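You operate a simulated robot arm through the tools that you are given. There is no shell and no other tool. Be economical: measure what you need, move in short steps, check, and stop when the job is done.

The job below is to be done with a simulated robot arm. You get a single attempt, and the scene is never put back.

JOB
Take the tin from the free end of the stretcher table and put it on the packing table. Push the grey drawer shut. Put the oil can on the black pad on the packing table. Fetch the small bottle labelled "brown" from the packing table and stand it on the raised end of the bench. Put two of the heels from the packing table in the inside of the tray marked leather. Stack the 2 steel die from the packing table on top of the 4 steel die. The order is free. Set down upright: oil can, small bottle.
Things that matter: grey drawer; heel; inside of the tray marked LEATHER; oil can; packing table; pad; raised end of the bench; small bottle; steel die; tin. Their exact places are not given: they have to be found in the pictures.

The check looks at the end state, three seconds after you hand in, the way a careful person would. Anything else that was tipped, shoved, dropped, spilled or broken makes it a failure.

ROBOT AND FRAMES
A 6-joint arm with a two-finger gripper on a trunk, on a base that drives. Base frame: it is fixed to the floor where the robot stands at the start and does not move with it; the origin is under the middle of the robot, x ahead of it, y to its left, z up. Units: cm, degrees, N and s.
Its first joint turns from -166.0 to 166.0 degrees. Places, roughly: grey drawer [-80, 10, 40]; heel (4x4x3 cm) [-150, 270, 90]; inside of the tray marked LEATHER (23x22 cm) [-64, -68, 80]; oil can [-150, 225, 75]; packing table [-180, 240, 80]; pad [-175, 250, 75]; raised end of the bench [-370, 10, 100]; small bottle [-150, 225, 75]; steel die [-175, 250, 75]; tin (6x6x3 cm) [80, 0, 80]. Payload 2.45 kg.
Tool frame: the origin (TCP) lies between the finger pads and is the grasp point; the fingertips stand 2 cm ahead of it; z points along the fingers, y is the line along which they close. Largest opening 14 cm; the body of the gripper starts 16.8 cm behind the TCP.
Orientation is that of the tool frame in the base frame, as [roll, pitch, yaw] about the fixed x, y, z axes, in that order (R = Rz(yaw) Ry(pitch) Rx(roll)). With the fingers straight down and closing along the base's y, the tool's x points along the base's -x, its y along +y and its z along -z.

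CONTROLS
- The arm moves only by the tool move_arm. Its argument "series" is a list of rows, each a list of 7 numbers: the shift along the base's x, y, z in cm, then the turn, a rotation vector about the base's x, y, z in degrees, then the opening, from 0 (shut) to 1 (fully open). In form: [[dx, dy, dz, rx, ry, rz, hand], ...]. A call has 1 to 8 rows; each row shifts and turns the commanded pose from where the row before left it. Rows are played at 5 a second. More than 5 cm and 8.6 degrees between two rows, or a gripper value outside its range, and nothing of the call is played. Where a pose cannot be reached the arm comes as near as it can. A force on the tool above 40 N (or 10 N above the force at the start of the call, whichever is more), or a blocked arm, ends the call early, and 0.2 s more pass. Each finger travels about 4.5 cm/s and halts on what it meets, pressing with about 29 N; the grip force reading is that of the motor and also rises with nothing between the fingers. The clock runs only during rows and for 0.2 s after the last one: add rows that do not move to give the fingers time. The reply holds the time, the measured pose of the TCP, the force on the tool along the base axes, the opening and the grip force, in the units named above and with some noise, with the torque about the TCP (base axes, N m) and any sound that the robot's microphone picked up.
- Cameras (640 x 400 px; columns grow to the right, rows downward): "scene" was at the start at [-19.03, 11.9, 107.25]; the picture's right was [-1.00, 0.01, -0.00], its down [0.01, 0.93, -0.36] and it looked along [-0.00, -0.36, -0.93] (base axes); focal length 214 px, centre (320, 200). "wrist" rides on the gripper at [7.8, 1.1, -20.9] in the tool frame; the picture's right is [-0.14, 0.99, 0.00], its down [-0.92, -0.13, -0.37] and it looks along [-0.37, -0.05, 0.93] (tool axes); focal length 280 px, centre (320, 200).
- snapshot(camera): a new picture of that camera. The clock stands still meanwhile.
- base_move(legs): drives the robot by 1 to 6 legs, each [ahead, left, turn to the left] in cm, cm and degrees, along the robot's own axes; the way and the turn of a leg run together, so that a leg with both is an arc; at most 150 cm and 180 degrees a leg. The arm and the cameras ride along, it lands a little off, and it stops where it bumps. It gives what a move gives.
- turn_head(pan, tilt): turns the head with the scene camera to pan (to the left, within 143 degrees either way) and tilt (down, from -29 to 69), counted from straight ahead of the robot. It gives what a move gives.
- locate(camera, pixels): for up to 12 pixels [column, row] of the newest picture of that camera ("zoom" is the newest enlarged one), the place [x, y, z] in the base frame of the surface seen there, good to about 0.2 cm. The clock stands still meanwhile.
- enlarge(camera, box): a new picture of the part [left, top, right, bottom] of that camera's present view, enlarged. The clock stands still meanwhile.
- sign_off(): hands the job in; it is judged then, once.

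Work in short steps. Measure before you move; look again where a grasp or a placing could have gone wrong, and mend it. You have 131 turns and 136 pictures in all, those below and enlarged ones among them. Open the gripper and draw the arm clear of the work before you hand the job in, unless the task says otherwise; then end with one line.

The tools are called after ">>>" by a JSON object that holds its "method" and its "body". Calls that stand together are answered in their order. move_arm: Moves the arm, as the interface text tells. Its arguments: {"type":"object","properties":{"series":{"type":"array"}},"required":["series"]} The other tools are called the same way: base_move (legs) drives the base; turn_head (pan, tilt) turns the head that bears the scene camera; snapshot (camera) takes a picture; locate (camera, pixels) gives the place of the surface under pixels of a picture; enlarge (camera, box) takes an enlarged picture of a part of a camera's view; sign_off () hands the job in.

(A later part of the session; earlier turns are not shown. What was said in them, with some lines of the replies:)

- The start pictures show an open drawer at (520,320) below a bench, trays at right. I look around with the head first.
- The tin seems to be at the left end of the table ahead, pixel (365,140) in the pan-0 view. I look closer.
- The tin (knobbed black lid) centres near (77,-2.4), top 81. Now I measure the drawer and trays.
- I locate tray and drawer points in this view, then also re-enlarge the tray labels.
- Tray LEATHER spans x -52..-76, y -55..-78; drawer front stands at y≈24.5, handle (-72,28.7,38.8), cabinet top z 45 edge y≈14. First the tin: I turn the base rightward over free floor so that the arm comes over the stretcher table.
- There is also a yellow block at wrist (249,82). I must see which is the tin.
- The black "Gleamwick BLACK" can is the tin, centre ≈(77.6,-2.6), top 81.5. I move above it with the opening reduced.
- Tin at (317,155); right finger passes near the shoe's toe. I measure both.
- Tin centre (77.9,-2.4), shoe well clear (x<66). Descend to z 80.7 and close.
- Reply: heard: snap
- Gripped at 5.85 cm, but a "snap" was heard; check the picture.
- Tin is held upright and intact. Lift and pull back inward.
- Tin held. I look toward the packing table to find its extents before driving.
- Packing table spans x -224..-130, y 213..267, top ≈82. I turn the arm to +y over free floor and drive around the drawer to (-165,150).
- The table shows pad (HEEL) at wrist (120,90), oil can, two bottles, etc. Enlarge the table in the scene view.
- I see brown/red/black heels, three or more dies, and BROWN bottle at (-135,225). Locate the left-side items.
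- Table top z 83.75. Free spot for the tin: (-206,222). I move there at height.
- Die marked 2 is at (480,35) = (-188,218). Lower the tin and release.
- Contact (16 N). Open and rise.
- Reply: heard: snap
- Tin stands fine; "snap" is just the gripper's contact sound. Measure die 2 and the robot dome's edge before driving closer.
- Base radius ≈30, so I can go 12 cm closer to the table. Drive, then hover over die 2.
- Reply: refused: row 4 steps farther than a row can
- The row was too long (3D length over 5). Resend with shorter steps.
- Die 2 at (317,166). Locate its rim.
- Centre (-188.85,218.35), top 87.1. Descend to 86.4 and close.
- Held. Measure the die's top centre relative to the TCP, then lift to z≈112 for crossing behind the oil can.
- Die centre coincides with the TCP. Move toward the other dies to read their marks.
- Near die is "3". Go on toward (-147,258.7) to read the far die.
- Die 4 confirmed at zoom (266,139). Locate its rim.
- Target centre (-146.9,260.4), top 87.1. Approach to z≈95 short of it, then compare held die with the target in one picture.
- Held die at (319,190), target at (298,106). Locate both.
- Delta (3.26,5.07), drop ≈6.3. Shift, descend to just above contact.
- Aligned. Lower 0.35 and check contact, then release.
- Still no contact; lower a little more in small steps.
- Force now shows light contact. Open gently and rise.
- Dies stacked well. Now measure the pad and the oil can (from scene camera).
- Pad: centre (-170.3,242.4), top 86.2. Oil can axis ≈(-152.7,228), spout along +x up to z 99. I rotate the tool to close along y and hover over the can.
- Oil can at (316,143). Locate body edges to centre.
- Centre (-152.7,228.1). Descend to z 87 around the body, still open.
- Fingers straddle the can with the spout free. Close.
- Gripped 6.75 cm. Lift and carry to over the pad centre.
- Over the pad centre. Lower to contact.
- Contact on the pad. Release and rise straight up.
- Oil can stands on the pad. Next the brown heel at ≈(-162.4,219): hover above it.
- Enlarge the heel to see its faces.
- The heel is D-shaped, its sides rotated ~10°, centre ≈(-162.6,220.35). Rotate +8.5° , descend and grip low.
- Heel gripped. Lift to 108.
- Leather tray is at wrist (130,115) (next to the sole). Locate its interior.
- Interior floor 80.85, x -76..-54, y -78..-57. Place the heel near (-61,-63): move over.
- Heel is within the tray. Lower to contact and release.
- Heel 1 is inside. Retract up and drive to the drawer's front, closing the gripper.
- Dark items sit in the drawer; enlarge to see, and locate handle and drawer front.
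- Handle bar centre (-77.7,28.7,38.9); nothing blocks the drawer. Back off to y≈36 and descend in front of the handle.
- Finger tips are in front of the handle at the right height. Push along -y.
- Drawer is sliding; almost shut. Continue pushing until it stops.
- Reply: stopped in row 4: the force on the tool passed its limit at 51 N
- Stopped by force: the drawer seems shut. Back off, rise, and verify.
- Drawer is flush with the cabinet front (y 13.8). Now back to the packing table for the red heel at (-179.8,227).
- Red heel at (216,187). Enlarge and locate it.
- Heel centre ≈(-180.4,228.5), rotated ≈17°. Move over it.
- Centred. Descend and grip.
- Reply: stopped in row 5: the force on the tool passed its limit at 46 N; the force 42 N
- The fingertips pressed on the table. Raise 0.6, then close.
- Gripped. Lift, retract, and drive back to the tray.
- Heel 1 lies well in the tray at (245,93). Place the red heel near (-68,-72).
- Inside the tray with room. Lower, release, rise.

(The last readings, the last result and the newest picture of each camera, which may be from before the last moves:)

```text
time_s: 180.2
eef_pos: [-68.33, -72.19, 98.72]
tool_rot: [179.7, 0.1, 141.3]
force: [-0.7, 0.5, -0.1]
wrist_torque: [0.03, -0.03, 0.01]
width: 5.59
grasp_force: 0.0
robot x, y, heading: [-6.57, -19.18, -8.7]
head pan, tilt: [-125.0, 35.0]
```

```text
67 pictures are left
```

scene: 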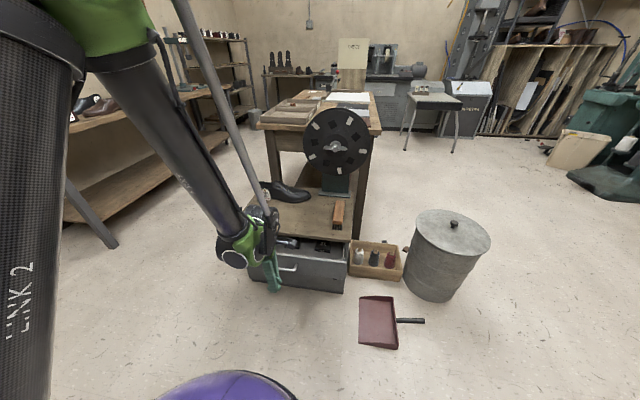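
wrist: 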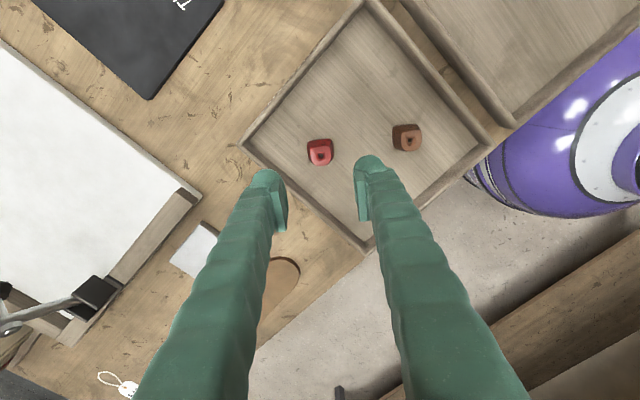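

Both heels are in the leather tray. Retract and drive to the brown bottle.

>>> {"method": "move_arm", "body": {"series": [[0, 0, 5, 0, 0, 0, 0.4], [0, 0, 4, 0, 0, 0, 0.5], [4, 2.4, 0, 0, 0, 0, 0.5], [4, 2.4, 0, 0, 0, 0, 0.5], [4, 2.4, 0, 0, 0, 0, 0.5], [4, 2.4, 0, 0, 0, 0, 0.5], [4, 2.4, 0, 0, 0, 0, 0.5]]}}

>>> {"method": "base_move", "body": {"legs": [[-8.8, 103.9, 0], [-77.9, 13.4, 0], [0, 0, -135], [24, -77.2, 0]]}}

>>> {"method": "snapshot", "body": {"camera": "wrist"}}

>>> {"method": "snapshot", "body": {"camera": "scene"}}

```text
time_s: 181.8
eef_pos: [-47.71, -59.95, 107.23]
tool_rot: [179.8, 0.0, 141.3]
force: [-1.0, -0.7, 0.0]
wrist_torque: [0.02, -0.09, 0.01]
width: 7.0
grasp_force: 0.1
robot x, y, heading: [-6.39, -19.55, -8.8]
head pan, tilt: [-125.0, 35.0]
```

```text
time_s: 200.4
eef_pos: [-146.65, 210.12, 107.22]
tool_rot: [179.8, 0.0, 10.3]
force: [0.1, -0.1, -0.3]
wrist_torque: [-0.04, -0.02, 0.0]
width: 7.01
grasp_force: 0.1
robot x, y, heading: [-143.17, 152.61, -139.6]
head pan, tilt: [-125.0, 35.0]
```

```text
66 pictures are left
```

wrist: 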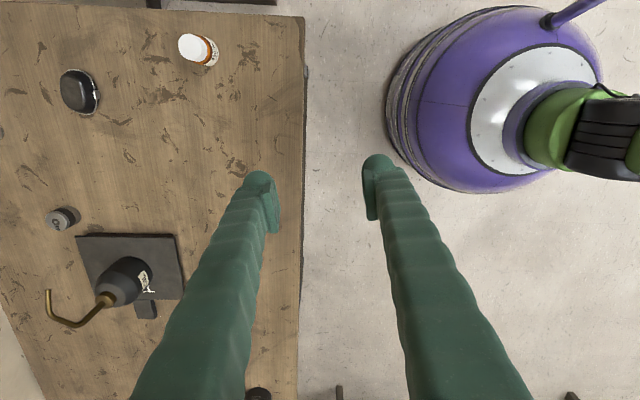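

```text
65 pictures are left
```

scene: 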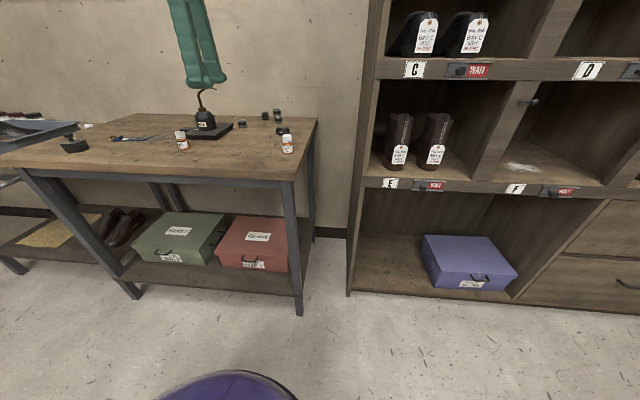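

Move above the brown bottle at about (-135,225).

>>> {"method": "move_arm", "body": {"series": [[2.9, 3.8, 0, 0, 0, 0, 0.55], [2.9, 3.8, 0, 0, 0, 0, 0.55], [2.9, 3.8, 0, 0, 0, 0, 0.55], [2.8, 3.6, 0, 0, 0, 0, 0.55], [0, 0, -4, 0, 0, 0, 0.55], [0, 0, 0, 0, 0, 0, 0.55]]}}

>>> {"method": "snapshot", "body": {"camera": "wrist"}}

>>> {"method": "enlarge", "body": {"camera": "scene", "box": [240, 100, 320, 180]}}

>>> {"method": "locate", "body": {"camera": "zoom", "pixels": [[384, 170], [384, 230], [384, 210], [384, 265]]}}

```text
time_s: 201.8
eef_pos: [-135.27, 225.21, 103.05]
tool_rot: [179.8, 0.0, 10.4]
force: [0.5, -0.3, -0.3]
wrist_torque: [-0.01, 0.03, 0.01]
width: 7.69
grasp_force: 0.1
robot x, y, heading: [-143.26, 152.9, -139.6]
head pan, tilt: [-125.0, 35.0]
```

```text
64 pictures are left
```

wrist: 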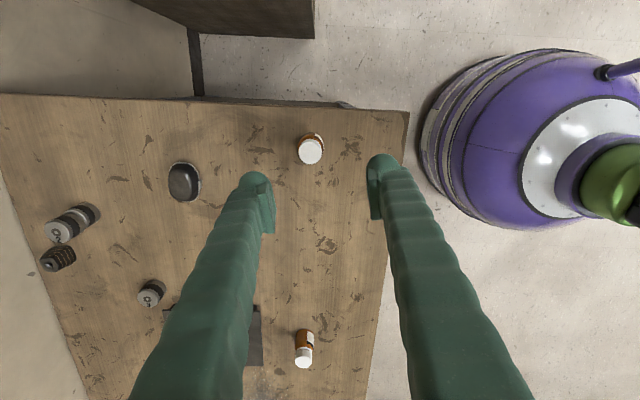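

```text
5.00 times, centred on (280, 140) of scene
```

zoom: 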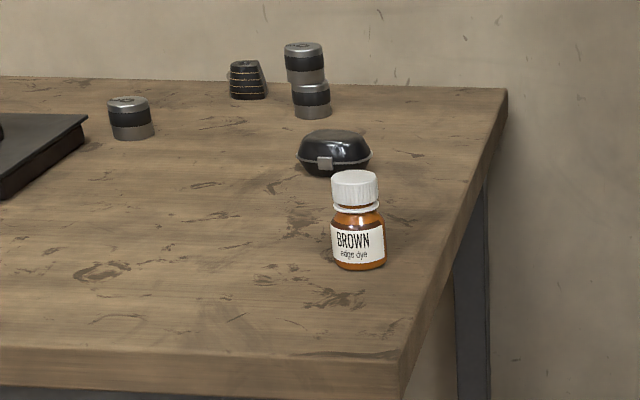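

```text
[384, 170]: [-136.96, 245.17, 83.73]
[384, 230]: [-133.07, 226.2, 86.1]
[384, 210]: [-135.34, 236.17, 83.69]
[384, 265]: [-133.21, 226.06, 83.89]
```

BROWN confirmed. Locate the cap and body.

>>> {"method": "locate", "body": {"camera": "wrist", "pixels": [[300, 151], [321, 151], [311, 141], [311, 162], [311, 151]]}}

>>> {"method": "locate", "body": {"camera": "zoom", "pixels": [[355, 178], [355, 200], [358, 222], [358, 262]]}}

```text
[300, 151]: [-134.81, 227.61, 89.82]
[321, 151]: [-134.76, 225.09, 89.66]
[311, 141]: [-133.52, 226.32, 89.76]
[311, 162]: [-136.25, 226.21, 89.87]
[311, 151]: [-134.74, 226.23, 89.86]
```

```text
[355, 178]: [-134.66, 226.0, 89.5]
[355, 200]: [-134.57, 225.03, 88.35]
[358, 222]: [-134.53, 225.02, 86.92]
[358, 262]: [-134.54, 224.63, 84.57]
```

Centre (-134.8,226.3), top 89.8. Descend and grip the body.

>>> {"method": "move_arm", "body": {"series": [[0.45, 1.1, -4, 0, 0, 0, 0.55], [0, 0, -4.5, 0, 0, 0, 0.55], [0, 0, -4.5, 0, 0, 0, 0.55], [0, 0, -3.5, 0, 0, 0, 0.55], [0, 0, 0, 0, 0, 0, 0.2], [0, 0, 0, 0, 0, 0, 0.2], [0, 0, 0, 0, 0, 0, 0.2], [0, 0, 0, 0, 0, 0, 0.2]]}}

>>> {"method": "snapshot", "body": {"camera": "wrist"}}

```text
time_s: 203.6
eef_pos: [-134.7, 226.11, 86.9]
tool_rot: [179.8, -0.1, 10.4]
force: [0.2, -0.4, -0.9]
wrist_torque: [-0.03, -0.01, 0.03]
width: 3.26
grasp_force: 29.3
robot x, y, heading: [-143.07, 152.58, -139.5]
head pan, tilt: [-125.0, 35.0]
```

```text
62 pictures are left
```

wrist: 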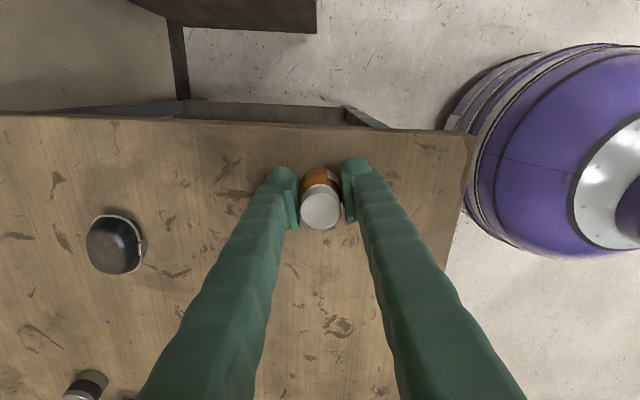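

Bottle held. Lift and retract, then look toward the bench at (-370,10).

>>> {"method": "move_arm", "body": {"series": [[0, 0, 3, 0, 0, 0, 0.2], [0, 0, 5, 0, 0, 0, 0.2], [0, 0, 5, 0, 0, 0, 0.2], [0, 0, 5, 0, 0, 0, 0.2], [0, -3, 4, 0, 0, 0, 0.2], [0, -4, 0, 0, 0, 0, 0.2], [0, -4, 0, 0, 0, 0, 0.2], [0, -4, 0, 0, 0, 0, 0.2]]}}

>>> {"method": "turn_head", "body": {"pan": -5, "tilt": 15}}

>>> {"method": "snapshot", "body": {"camera": "scene"}}

```text
time_s: 205.4
eef_pos: [-134.58, 211.09, 108.84]
tool_rot: [179.9, 0.0, 10.4]
force: [0.2, 0.3, -0.7]
wrist_torque: [-0.08, -0.02, 0.02]
width: 3.28
grasp_force: 28.6
robot x, y, heading: [-143.19, 152.21, -139.7]
head pan, tilt: [-125.0, 35.0]
```

```text
time_s: 207.4
eef_pos: [-134.5, 211.11, 108.89]
tool_rot: [179.8, 0.0, 10.4]
force: [-0.3, -0.1, -0.3]
wrist_torque: [0.03, 0.0, 0.01]
width: 3.26
grasp_force: 29.2
robot x, y, heading: [-142.69, 152.76, -139.8]
head pan, tilt: [-5.0, 15.0]
```

```text
61 pictures are left
```

scene: 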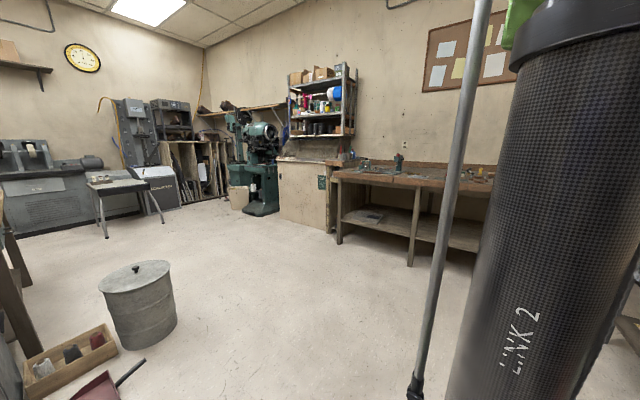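

>>> {"method": "enlarge", "body": {"camera": "scene", "box": [270, 120, 430, 240]}}

>>> {"method": "locate", "body": {"camera": "zoom", "pixels": [[240, 165], [120, 160], [260, 190], [400, 240], [240, 200], [60, 200], [240, 130], [300, 200], [380, 195], [320, 175]]}}

```text
3.33 times, centred on (350, 180) of scene
```

zoom: 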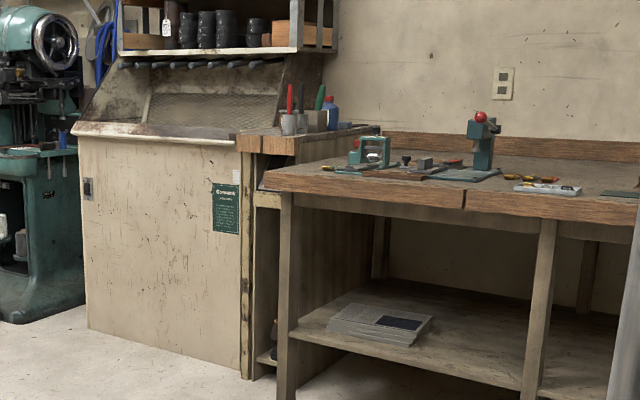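

```text
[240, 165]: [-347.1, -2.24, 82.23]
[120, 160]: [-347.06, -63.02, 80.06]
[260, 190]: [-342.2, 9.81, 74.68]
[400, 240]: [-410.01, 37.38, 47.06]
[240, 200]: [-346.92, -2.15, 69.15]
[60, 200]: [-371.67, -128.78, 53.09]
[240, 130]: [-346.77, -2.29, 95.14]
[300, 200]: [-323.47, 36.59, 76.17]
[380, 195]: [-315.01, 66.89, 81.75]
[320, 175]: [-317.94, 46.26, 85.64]
```

The raised end is the higher brown block next to the white cabinet (front x≈-347, y≈0..20). Turn the arm to -x and drive to (-240,10).

>>> {"method": "base_move", "body": {"legs": [[0, 0, 98.2], [10.7, -85.4, 0], [10.7, -85.4, 0]]}}

>>> {"method": "turn_head", "body": {"pan": -138, "tilt": 20}}

>>> {"method": "snapshot", "body": {"camera": "scene"}}

>>> {"method": "snapshot", "body": {"camera": "wrist"}}

```text
time_s: 220.3
eef_pos: [-296.06, 6.69, 108.79]
tool_rot: [179.8, 0.0, 109.2]
force: [0.0, 0.7, -1.1]
wrist_torque: [-0.05, 0.0, 0.02]
width: 3.27
grasp_force: 29.0
robot x, y, heading: [-237.08, 7.28, -40.6]
head pan, tilt: [-5.0, 15.0]
```

```text
time_s: 222.5
eef_pos: [-295.95, 6.61, 108.86]
tool_rot: [179.9, 0.0, 109.2]
force: [0.0, -0.2, -1.1]
wrist_torque: [-0.03, -0.04, -0.02]
width: 3.28
grasp_force: 28.6
robot x, y, heading: [-236.77, 7.47, -40.9]
head pan, tilt: [-138.0, 20.0]
```

```text
59 pictures are left
```

scene: 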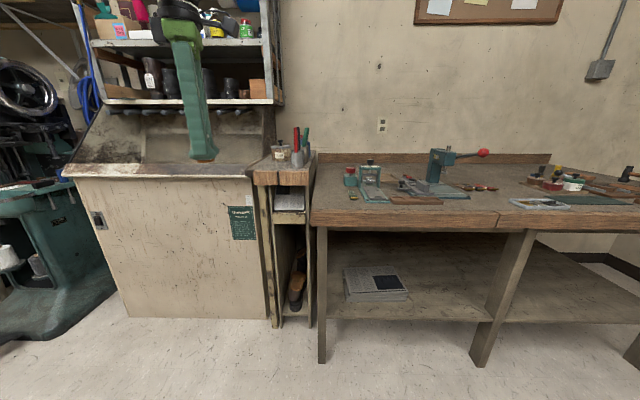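

```text
58 pictures are left
```

wrist: 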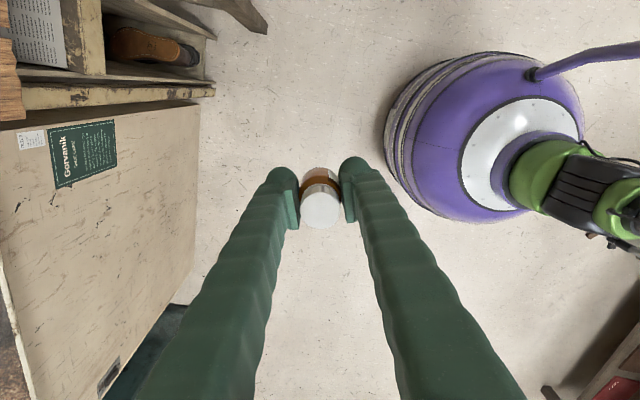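

>>> {"method": "enlarge", "body": {"camera": "scene", "box": [230, 110, 390, 210]}}

>>> {"method": "locate", "body": {"camera": "zoom", "pixels": [[110, 270], [330, 270], [120, 230], [220, 240], [300, 240], [320, 215], [200, 180], [270, 155], [310, 180], [340, 190], [60, 220]]}}

```text
4.00 times, centred on (310, 160) of scene
```

zoom: 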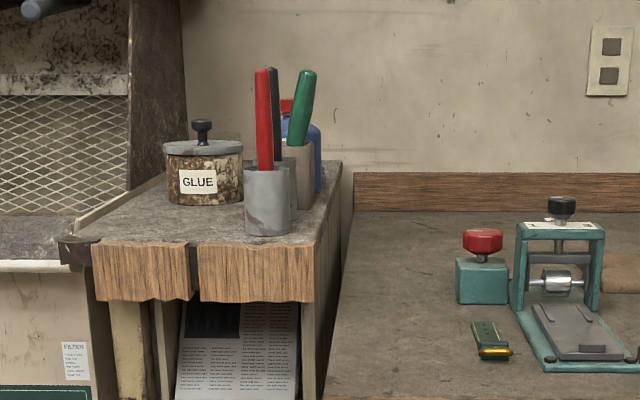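

```text
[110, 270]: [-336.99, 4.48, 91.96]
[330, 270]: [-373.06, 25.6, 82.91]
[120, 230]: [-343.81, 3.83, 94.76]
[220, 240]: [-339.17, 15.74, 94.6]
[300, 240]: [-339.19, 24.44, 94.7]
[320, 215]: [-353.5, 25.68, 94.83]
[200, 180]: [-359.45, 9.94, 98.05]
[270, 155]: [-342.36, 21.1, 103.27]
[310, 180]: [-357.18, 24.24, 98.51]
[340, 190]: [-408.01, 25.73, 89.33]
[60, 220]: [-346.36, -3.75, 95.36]
```

Top of raised end z 94.7, free spot at ≈(-346,8.5) ahead of the glue jar, left of the pen cup. Check the overhead shelf distance.

>>> {"method": "locate", "body": {"camera": "scene", "pixels": [[278, 100], [265, 38], [250, 102], [278, 30], [272, 130], [245, 165], [297, 135], [308, 132], [280, 146], [305, 30]]}}

```text
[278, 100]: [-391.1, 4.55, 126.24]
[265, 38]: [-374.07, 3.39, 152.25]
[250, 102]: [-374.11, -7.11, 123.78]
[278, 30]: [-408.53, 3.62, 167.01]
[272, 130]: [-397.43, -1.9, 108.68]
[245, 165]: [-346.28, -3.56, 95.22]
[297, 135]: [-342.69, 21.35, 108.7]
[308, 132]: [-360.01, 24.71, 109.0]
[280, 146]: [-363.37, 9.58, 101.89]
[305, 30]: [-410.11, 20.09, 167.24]
```

Clear. Drive 35 cm closer.

>>> {"method": "base_move", "body": {"legs": [[-26.5, -22.9, 0]]}}

>>> {"method": "snapshot", "body": {"camera": "wrist"}}

```text
time_s: 224.8
eef_pos: [-330.6, 7.19, 108.9]
tool_rot: [179.9, 0.0, 109.0]
force: [-1.0, -0.3, -0.6]
wrist_torque: [0.0, -0.06, -0.03]
width: 3.27
grasp_force: 29.4
robot x, y, heading: [-271.44, 7.52, -40.8]
head pan, tilt: [-138.0, 20.0]
```

```text
56 pictures are left
```

wrist: 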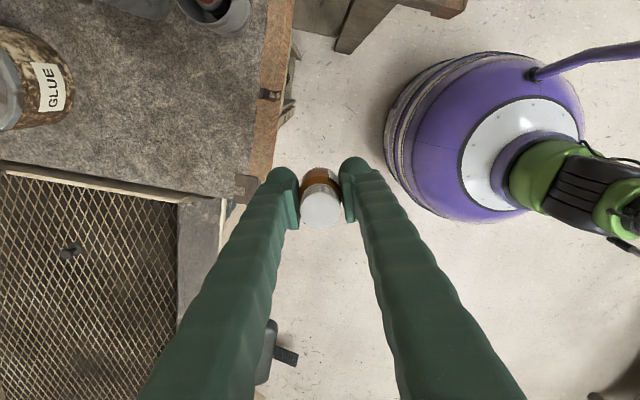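

Measure the top surface and edges here.

>>> {"method": "locate", "body": {"camera": "wrist", "pixels": [[272, 100], [255, 100], [180, 120], [150, 170], [200, 175], [65, 90], [222, 22], [245, 185], [205, 70], [130, 120]]}}

```text
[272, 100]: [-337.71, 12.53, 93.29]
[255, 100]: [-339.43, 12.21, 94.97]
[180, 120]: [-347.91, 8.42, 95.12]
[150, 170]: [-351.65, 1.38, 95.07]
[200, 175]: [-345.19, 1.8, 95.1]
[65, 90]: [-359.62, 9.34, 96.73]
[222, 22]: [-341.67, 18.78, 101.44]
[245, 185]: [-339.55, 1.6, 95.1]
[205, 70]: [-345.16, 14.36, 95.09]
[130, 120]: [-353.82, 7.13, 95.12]
```

Top z 95.1. Move to (-347.5,9) and lower toward z≈98.5.

>>> {"method": "move_arm", "body": {"series": [[-4.2, 0.45, 0, 0, 0, 0, 0.2], [-4.2, 0.45, 0, 0, 0, 0, 0.2], [-4.2, 0.45, 0, 0, 0, 0, 0.2], [-4.3, 0.45, 0, 0, 0, 0, 0.2], [0, 0, -4, 0, 0, 0, 0.2], [0, 0, -4, 0, 0, 0, 0.2], [0, 0, -2, 0, 0, 0, 0.2], [0, 0, 0, 0, 0, 0, 0.2]]}}

>>> {"method": "snapshot", "body": {"camera": "wrist"}}

>>> {"method": "enlarge", "body": {"camera": "scene", "box": [200, 70, 440, 220]}}

```text
time_s: 226.6
eef_pos: [-347.27, 8.84, 98.83]
tool_rot: [179.8, 0.0, 109.0]
force: [-0.5, 0.5, -1.9]
wrist_torque: [-0.02, 0.0, 0.0]
width: 3.26
grasp_force: 29.2
robot x, y, heading: [-271.26, 7.64, -40.9]
head pan, tilt: [-138.0, 20.0]
```

```text
55 pictures are left
```

wrist: 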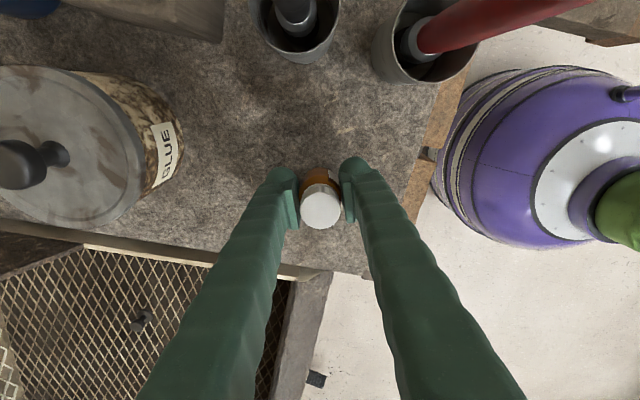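

```text
2.67 times, centred on (320, 145) of scene
```

zoom: 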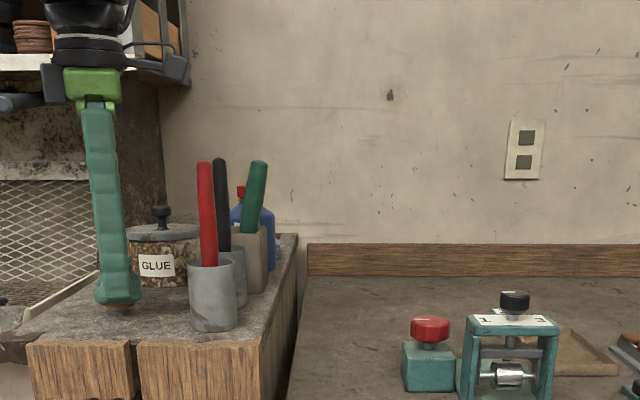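

Clear. Lower gently to contact.

>>> {"method": "move_arm", "body": {"series": [[0, 0, -0.2, 0, 0, 0, 0.2], [0, 0, -0.2, 0, 0, 0, 0.2], [0, 0, -0.15, 0, 0, 0, 0.2], [0, 0, 0, 0, 0, 0, 0.2]]}}

```text
time_s: 227.6
eef_pos: [-347.43, 9.04, 98.4]
tool_rot: [179.8, 0.1, 109.1]
force: [-0.4, -0.1, -0.2]
wrist_torque: [0.01, 0.01, 0.02]
width: 3.27
grasp_force: 28.9
robot x, y, heading: [-271.5, 7.51, -40.9]
head pan, tilt: [-138.0, 20.0]
```

>>> {"method": "move_arm", "body": {"series": [[0, 0, -0.15, 0, 0, 0, 0.2], [0, 0, -0.1, 0, 0, 0, 0.2], [0, 0, 0, 0, 0, 0, 0.2]]}}

```text
time_s: 228.3
eef_pos: [-347.53, 9.11, 98.08]
tool_rot: [179.8, 0.0, 109.0]
force: [0.2, 0.8, -0.1]
wrist_torque: [-0.01, -0.03, 0.04]
width: 3.27
grasp_force: 29.6
robot x, y, heading: [-271.85, 7.8, -40.9]
head pan, tilt: [-138.0, 20.0]
```

>>> {"method": "move_arm", "body": {"series": [[0, 0, -0.1, 0, 0, 0, 0.2], [0, 0, -0.1, 0, 0, 0, 0.2], [0, 0, 0, 0, 0, 0, 0.2]]}}

```text
time_s: 229.2
eef_pos: [-347.51, 9.06, 97.82]
tool_rot: [179.8, 0.0, 109.1]
force: [-5.9, 1.2, 18.8]
wrist_torque: [-0.02, 0.17, 0.01]
width: 3.26
grasp_force: 28.6
robot x, y, heading: [-271.48, 7.62, -40.9]
head pan, tilt: [-138.0, 20.0]
```

Contact (19 N). Relieve slightly, release and rise straight up.

>>> {"method": "move_arm", "body": {"series": [[0, 0, 0.15, 0, 0, 0, 0.2], [0, 0, 0, 0, 0, 0, 0.3], [0, 0, 0, 0, 0, 0, 0.4], [0, 0, 0, 0, 0, 0, 0.4], [0, 0, 4, 0, 0, 0, 0.4], [0, 0, 5, 0, 0, 0, 0.4], [0, 0, 5, 0, 0, 0, 0.4]]}}

>>> {"method": "snapshot", "body": {"camera": "wrist"}}

>>> {"method": "enlarge", "body": {"camera": "scene", "box": [200, 110, 360, 210]}}

```text
time_s: 230.8
eef_pos: [-347.71, 8.83, 112.27]
tool_rot: [179.8, 0.0, 109.0]
force: [-0.6, 0.1, -0.2]
wrist_torque: [0.04, 0.0, -0.01]
width: 5.62
grasp_force: 0.0
robot x, y, heading: [-271.29, 7.55, -40.7]
head pan, tilt: [-138.0, 20.0]
```

```text
53 pictures are left
```

wrist: 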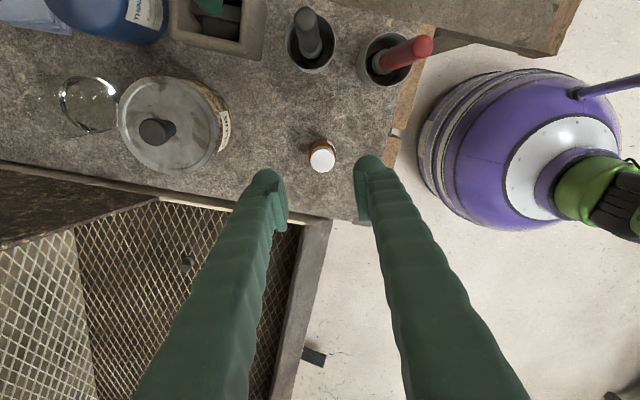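

```text
4.00 times, centred on (280, 160) of scene
```

zoom: 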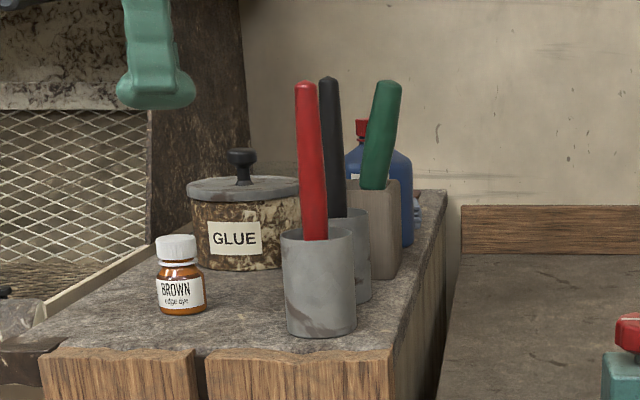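

The bottle stands upright on the raised end. Draw the arm clear.

>>> {"method": "move_arm", "body": {"series": [[4.5, 0, 1, 0, 0, 0, 0.4], [4.5, 0, 0, 0, 0, 0, 0.4], [4.5, 0, 0, 0, 0, 0, 0.4], [4.5, 0, 0, 0, 0, 0, 0.6], [0, 0, 0, 0, 0, 0, 0.8]]}}

>>> {"method": "base_move", "body": {"legs": [[26, 22, 0]]}}

>>> {"method": "turn_head", "body": {"pan": 140, "tilt": 15}}

>>> {"method": "snapshot", "body": {"camera": "scene"}}

```text
time_s: 231.9
eef_pos: [-329.43, 9.01, 112.95]
tool_rot: [179.8, 0.1, 109.0]
force: [-0.8, -0.4, 0.4]
wrist_torque: [-0.02, -0.02, -0.03]
width: 10.7
grasp_force: 0.1
robot x, y, heading: [-271.6, 7.81, -41.0]
head pan, tilt: [-138.0, 20.0]
```

```text
time_s: 234.2
eef_pos: [-293.91, 8.72, 112.93]
tool_rot: [179.9, 0.1, 108.8]
force: [-0.2, 0.7, 0.3]
wrist_torque: [0.02, -0.05, 0.03]
width: 11.2
grasp_force: 0.1
robot x, y, heading: [-236.3, 7.16, -41.2]
head pan, tilt: [-138.0, 20.0]
```

```text
time_s: 238.1
eef_pos: [-293.91, 8.69, 113.06]
tool_rot: [179.8, 0.0, 108.9]
force: [0.0, -0.3, -0.5]
wrist_torque: [0.0, -0.01, 0.0]
width: 11.21
grasp_force: 0.1
robot x, y, heading: [-235.91, 6.82, -41.3]
head pan, tilt: [140.0, 15.0]
```

```text
51 pictures are left
```

scene: 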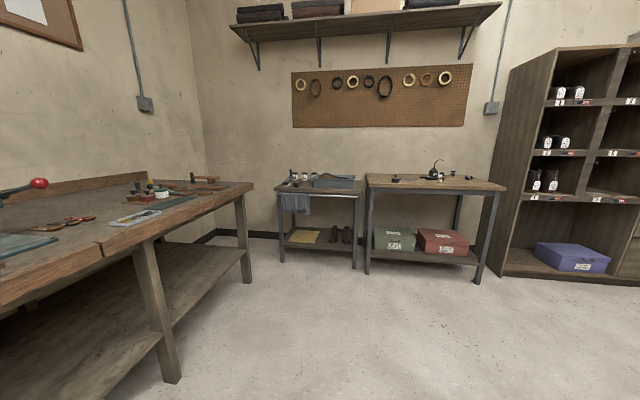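

Everything on the packing table still stands, and the arm is clear and open. Handing in.

>>> {"method": "sign_off", "body": {}}

```text
The job is handed in.
```

All six tasks are done and the job is handed in: the tin is on the packing table, the grey drawer is shut, the oil can is upright on the black pad, the "brown" bottle is upright on the raised end of the bench, two heels are in the LEATHER tray, and the 2 die is stacked on the 4 die.
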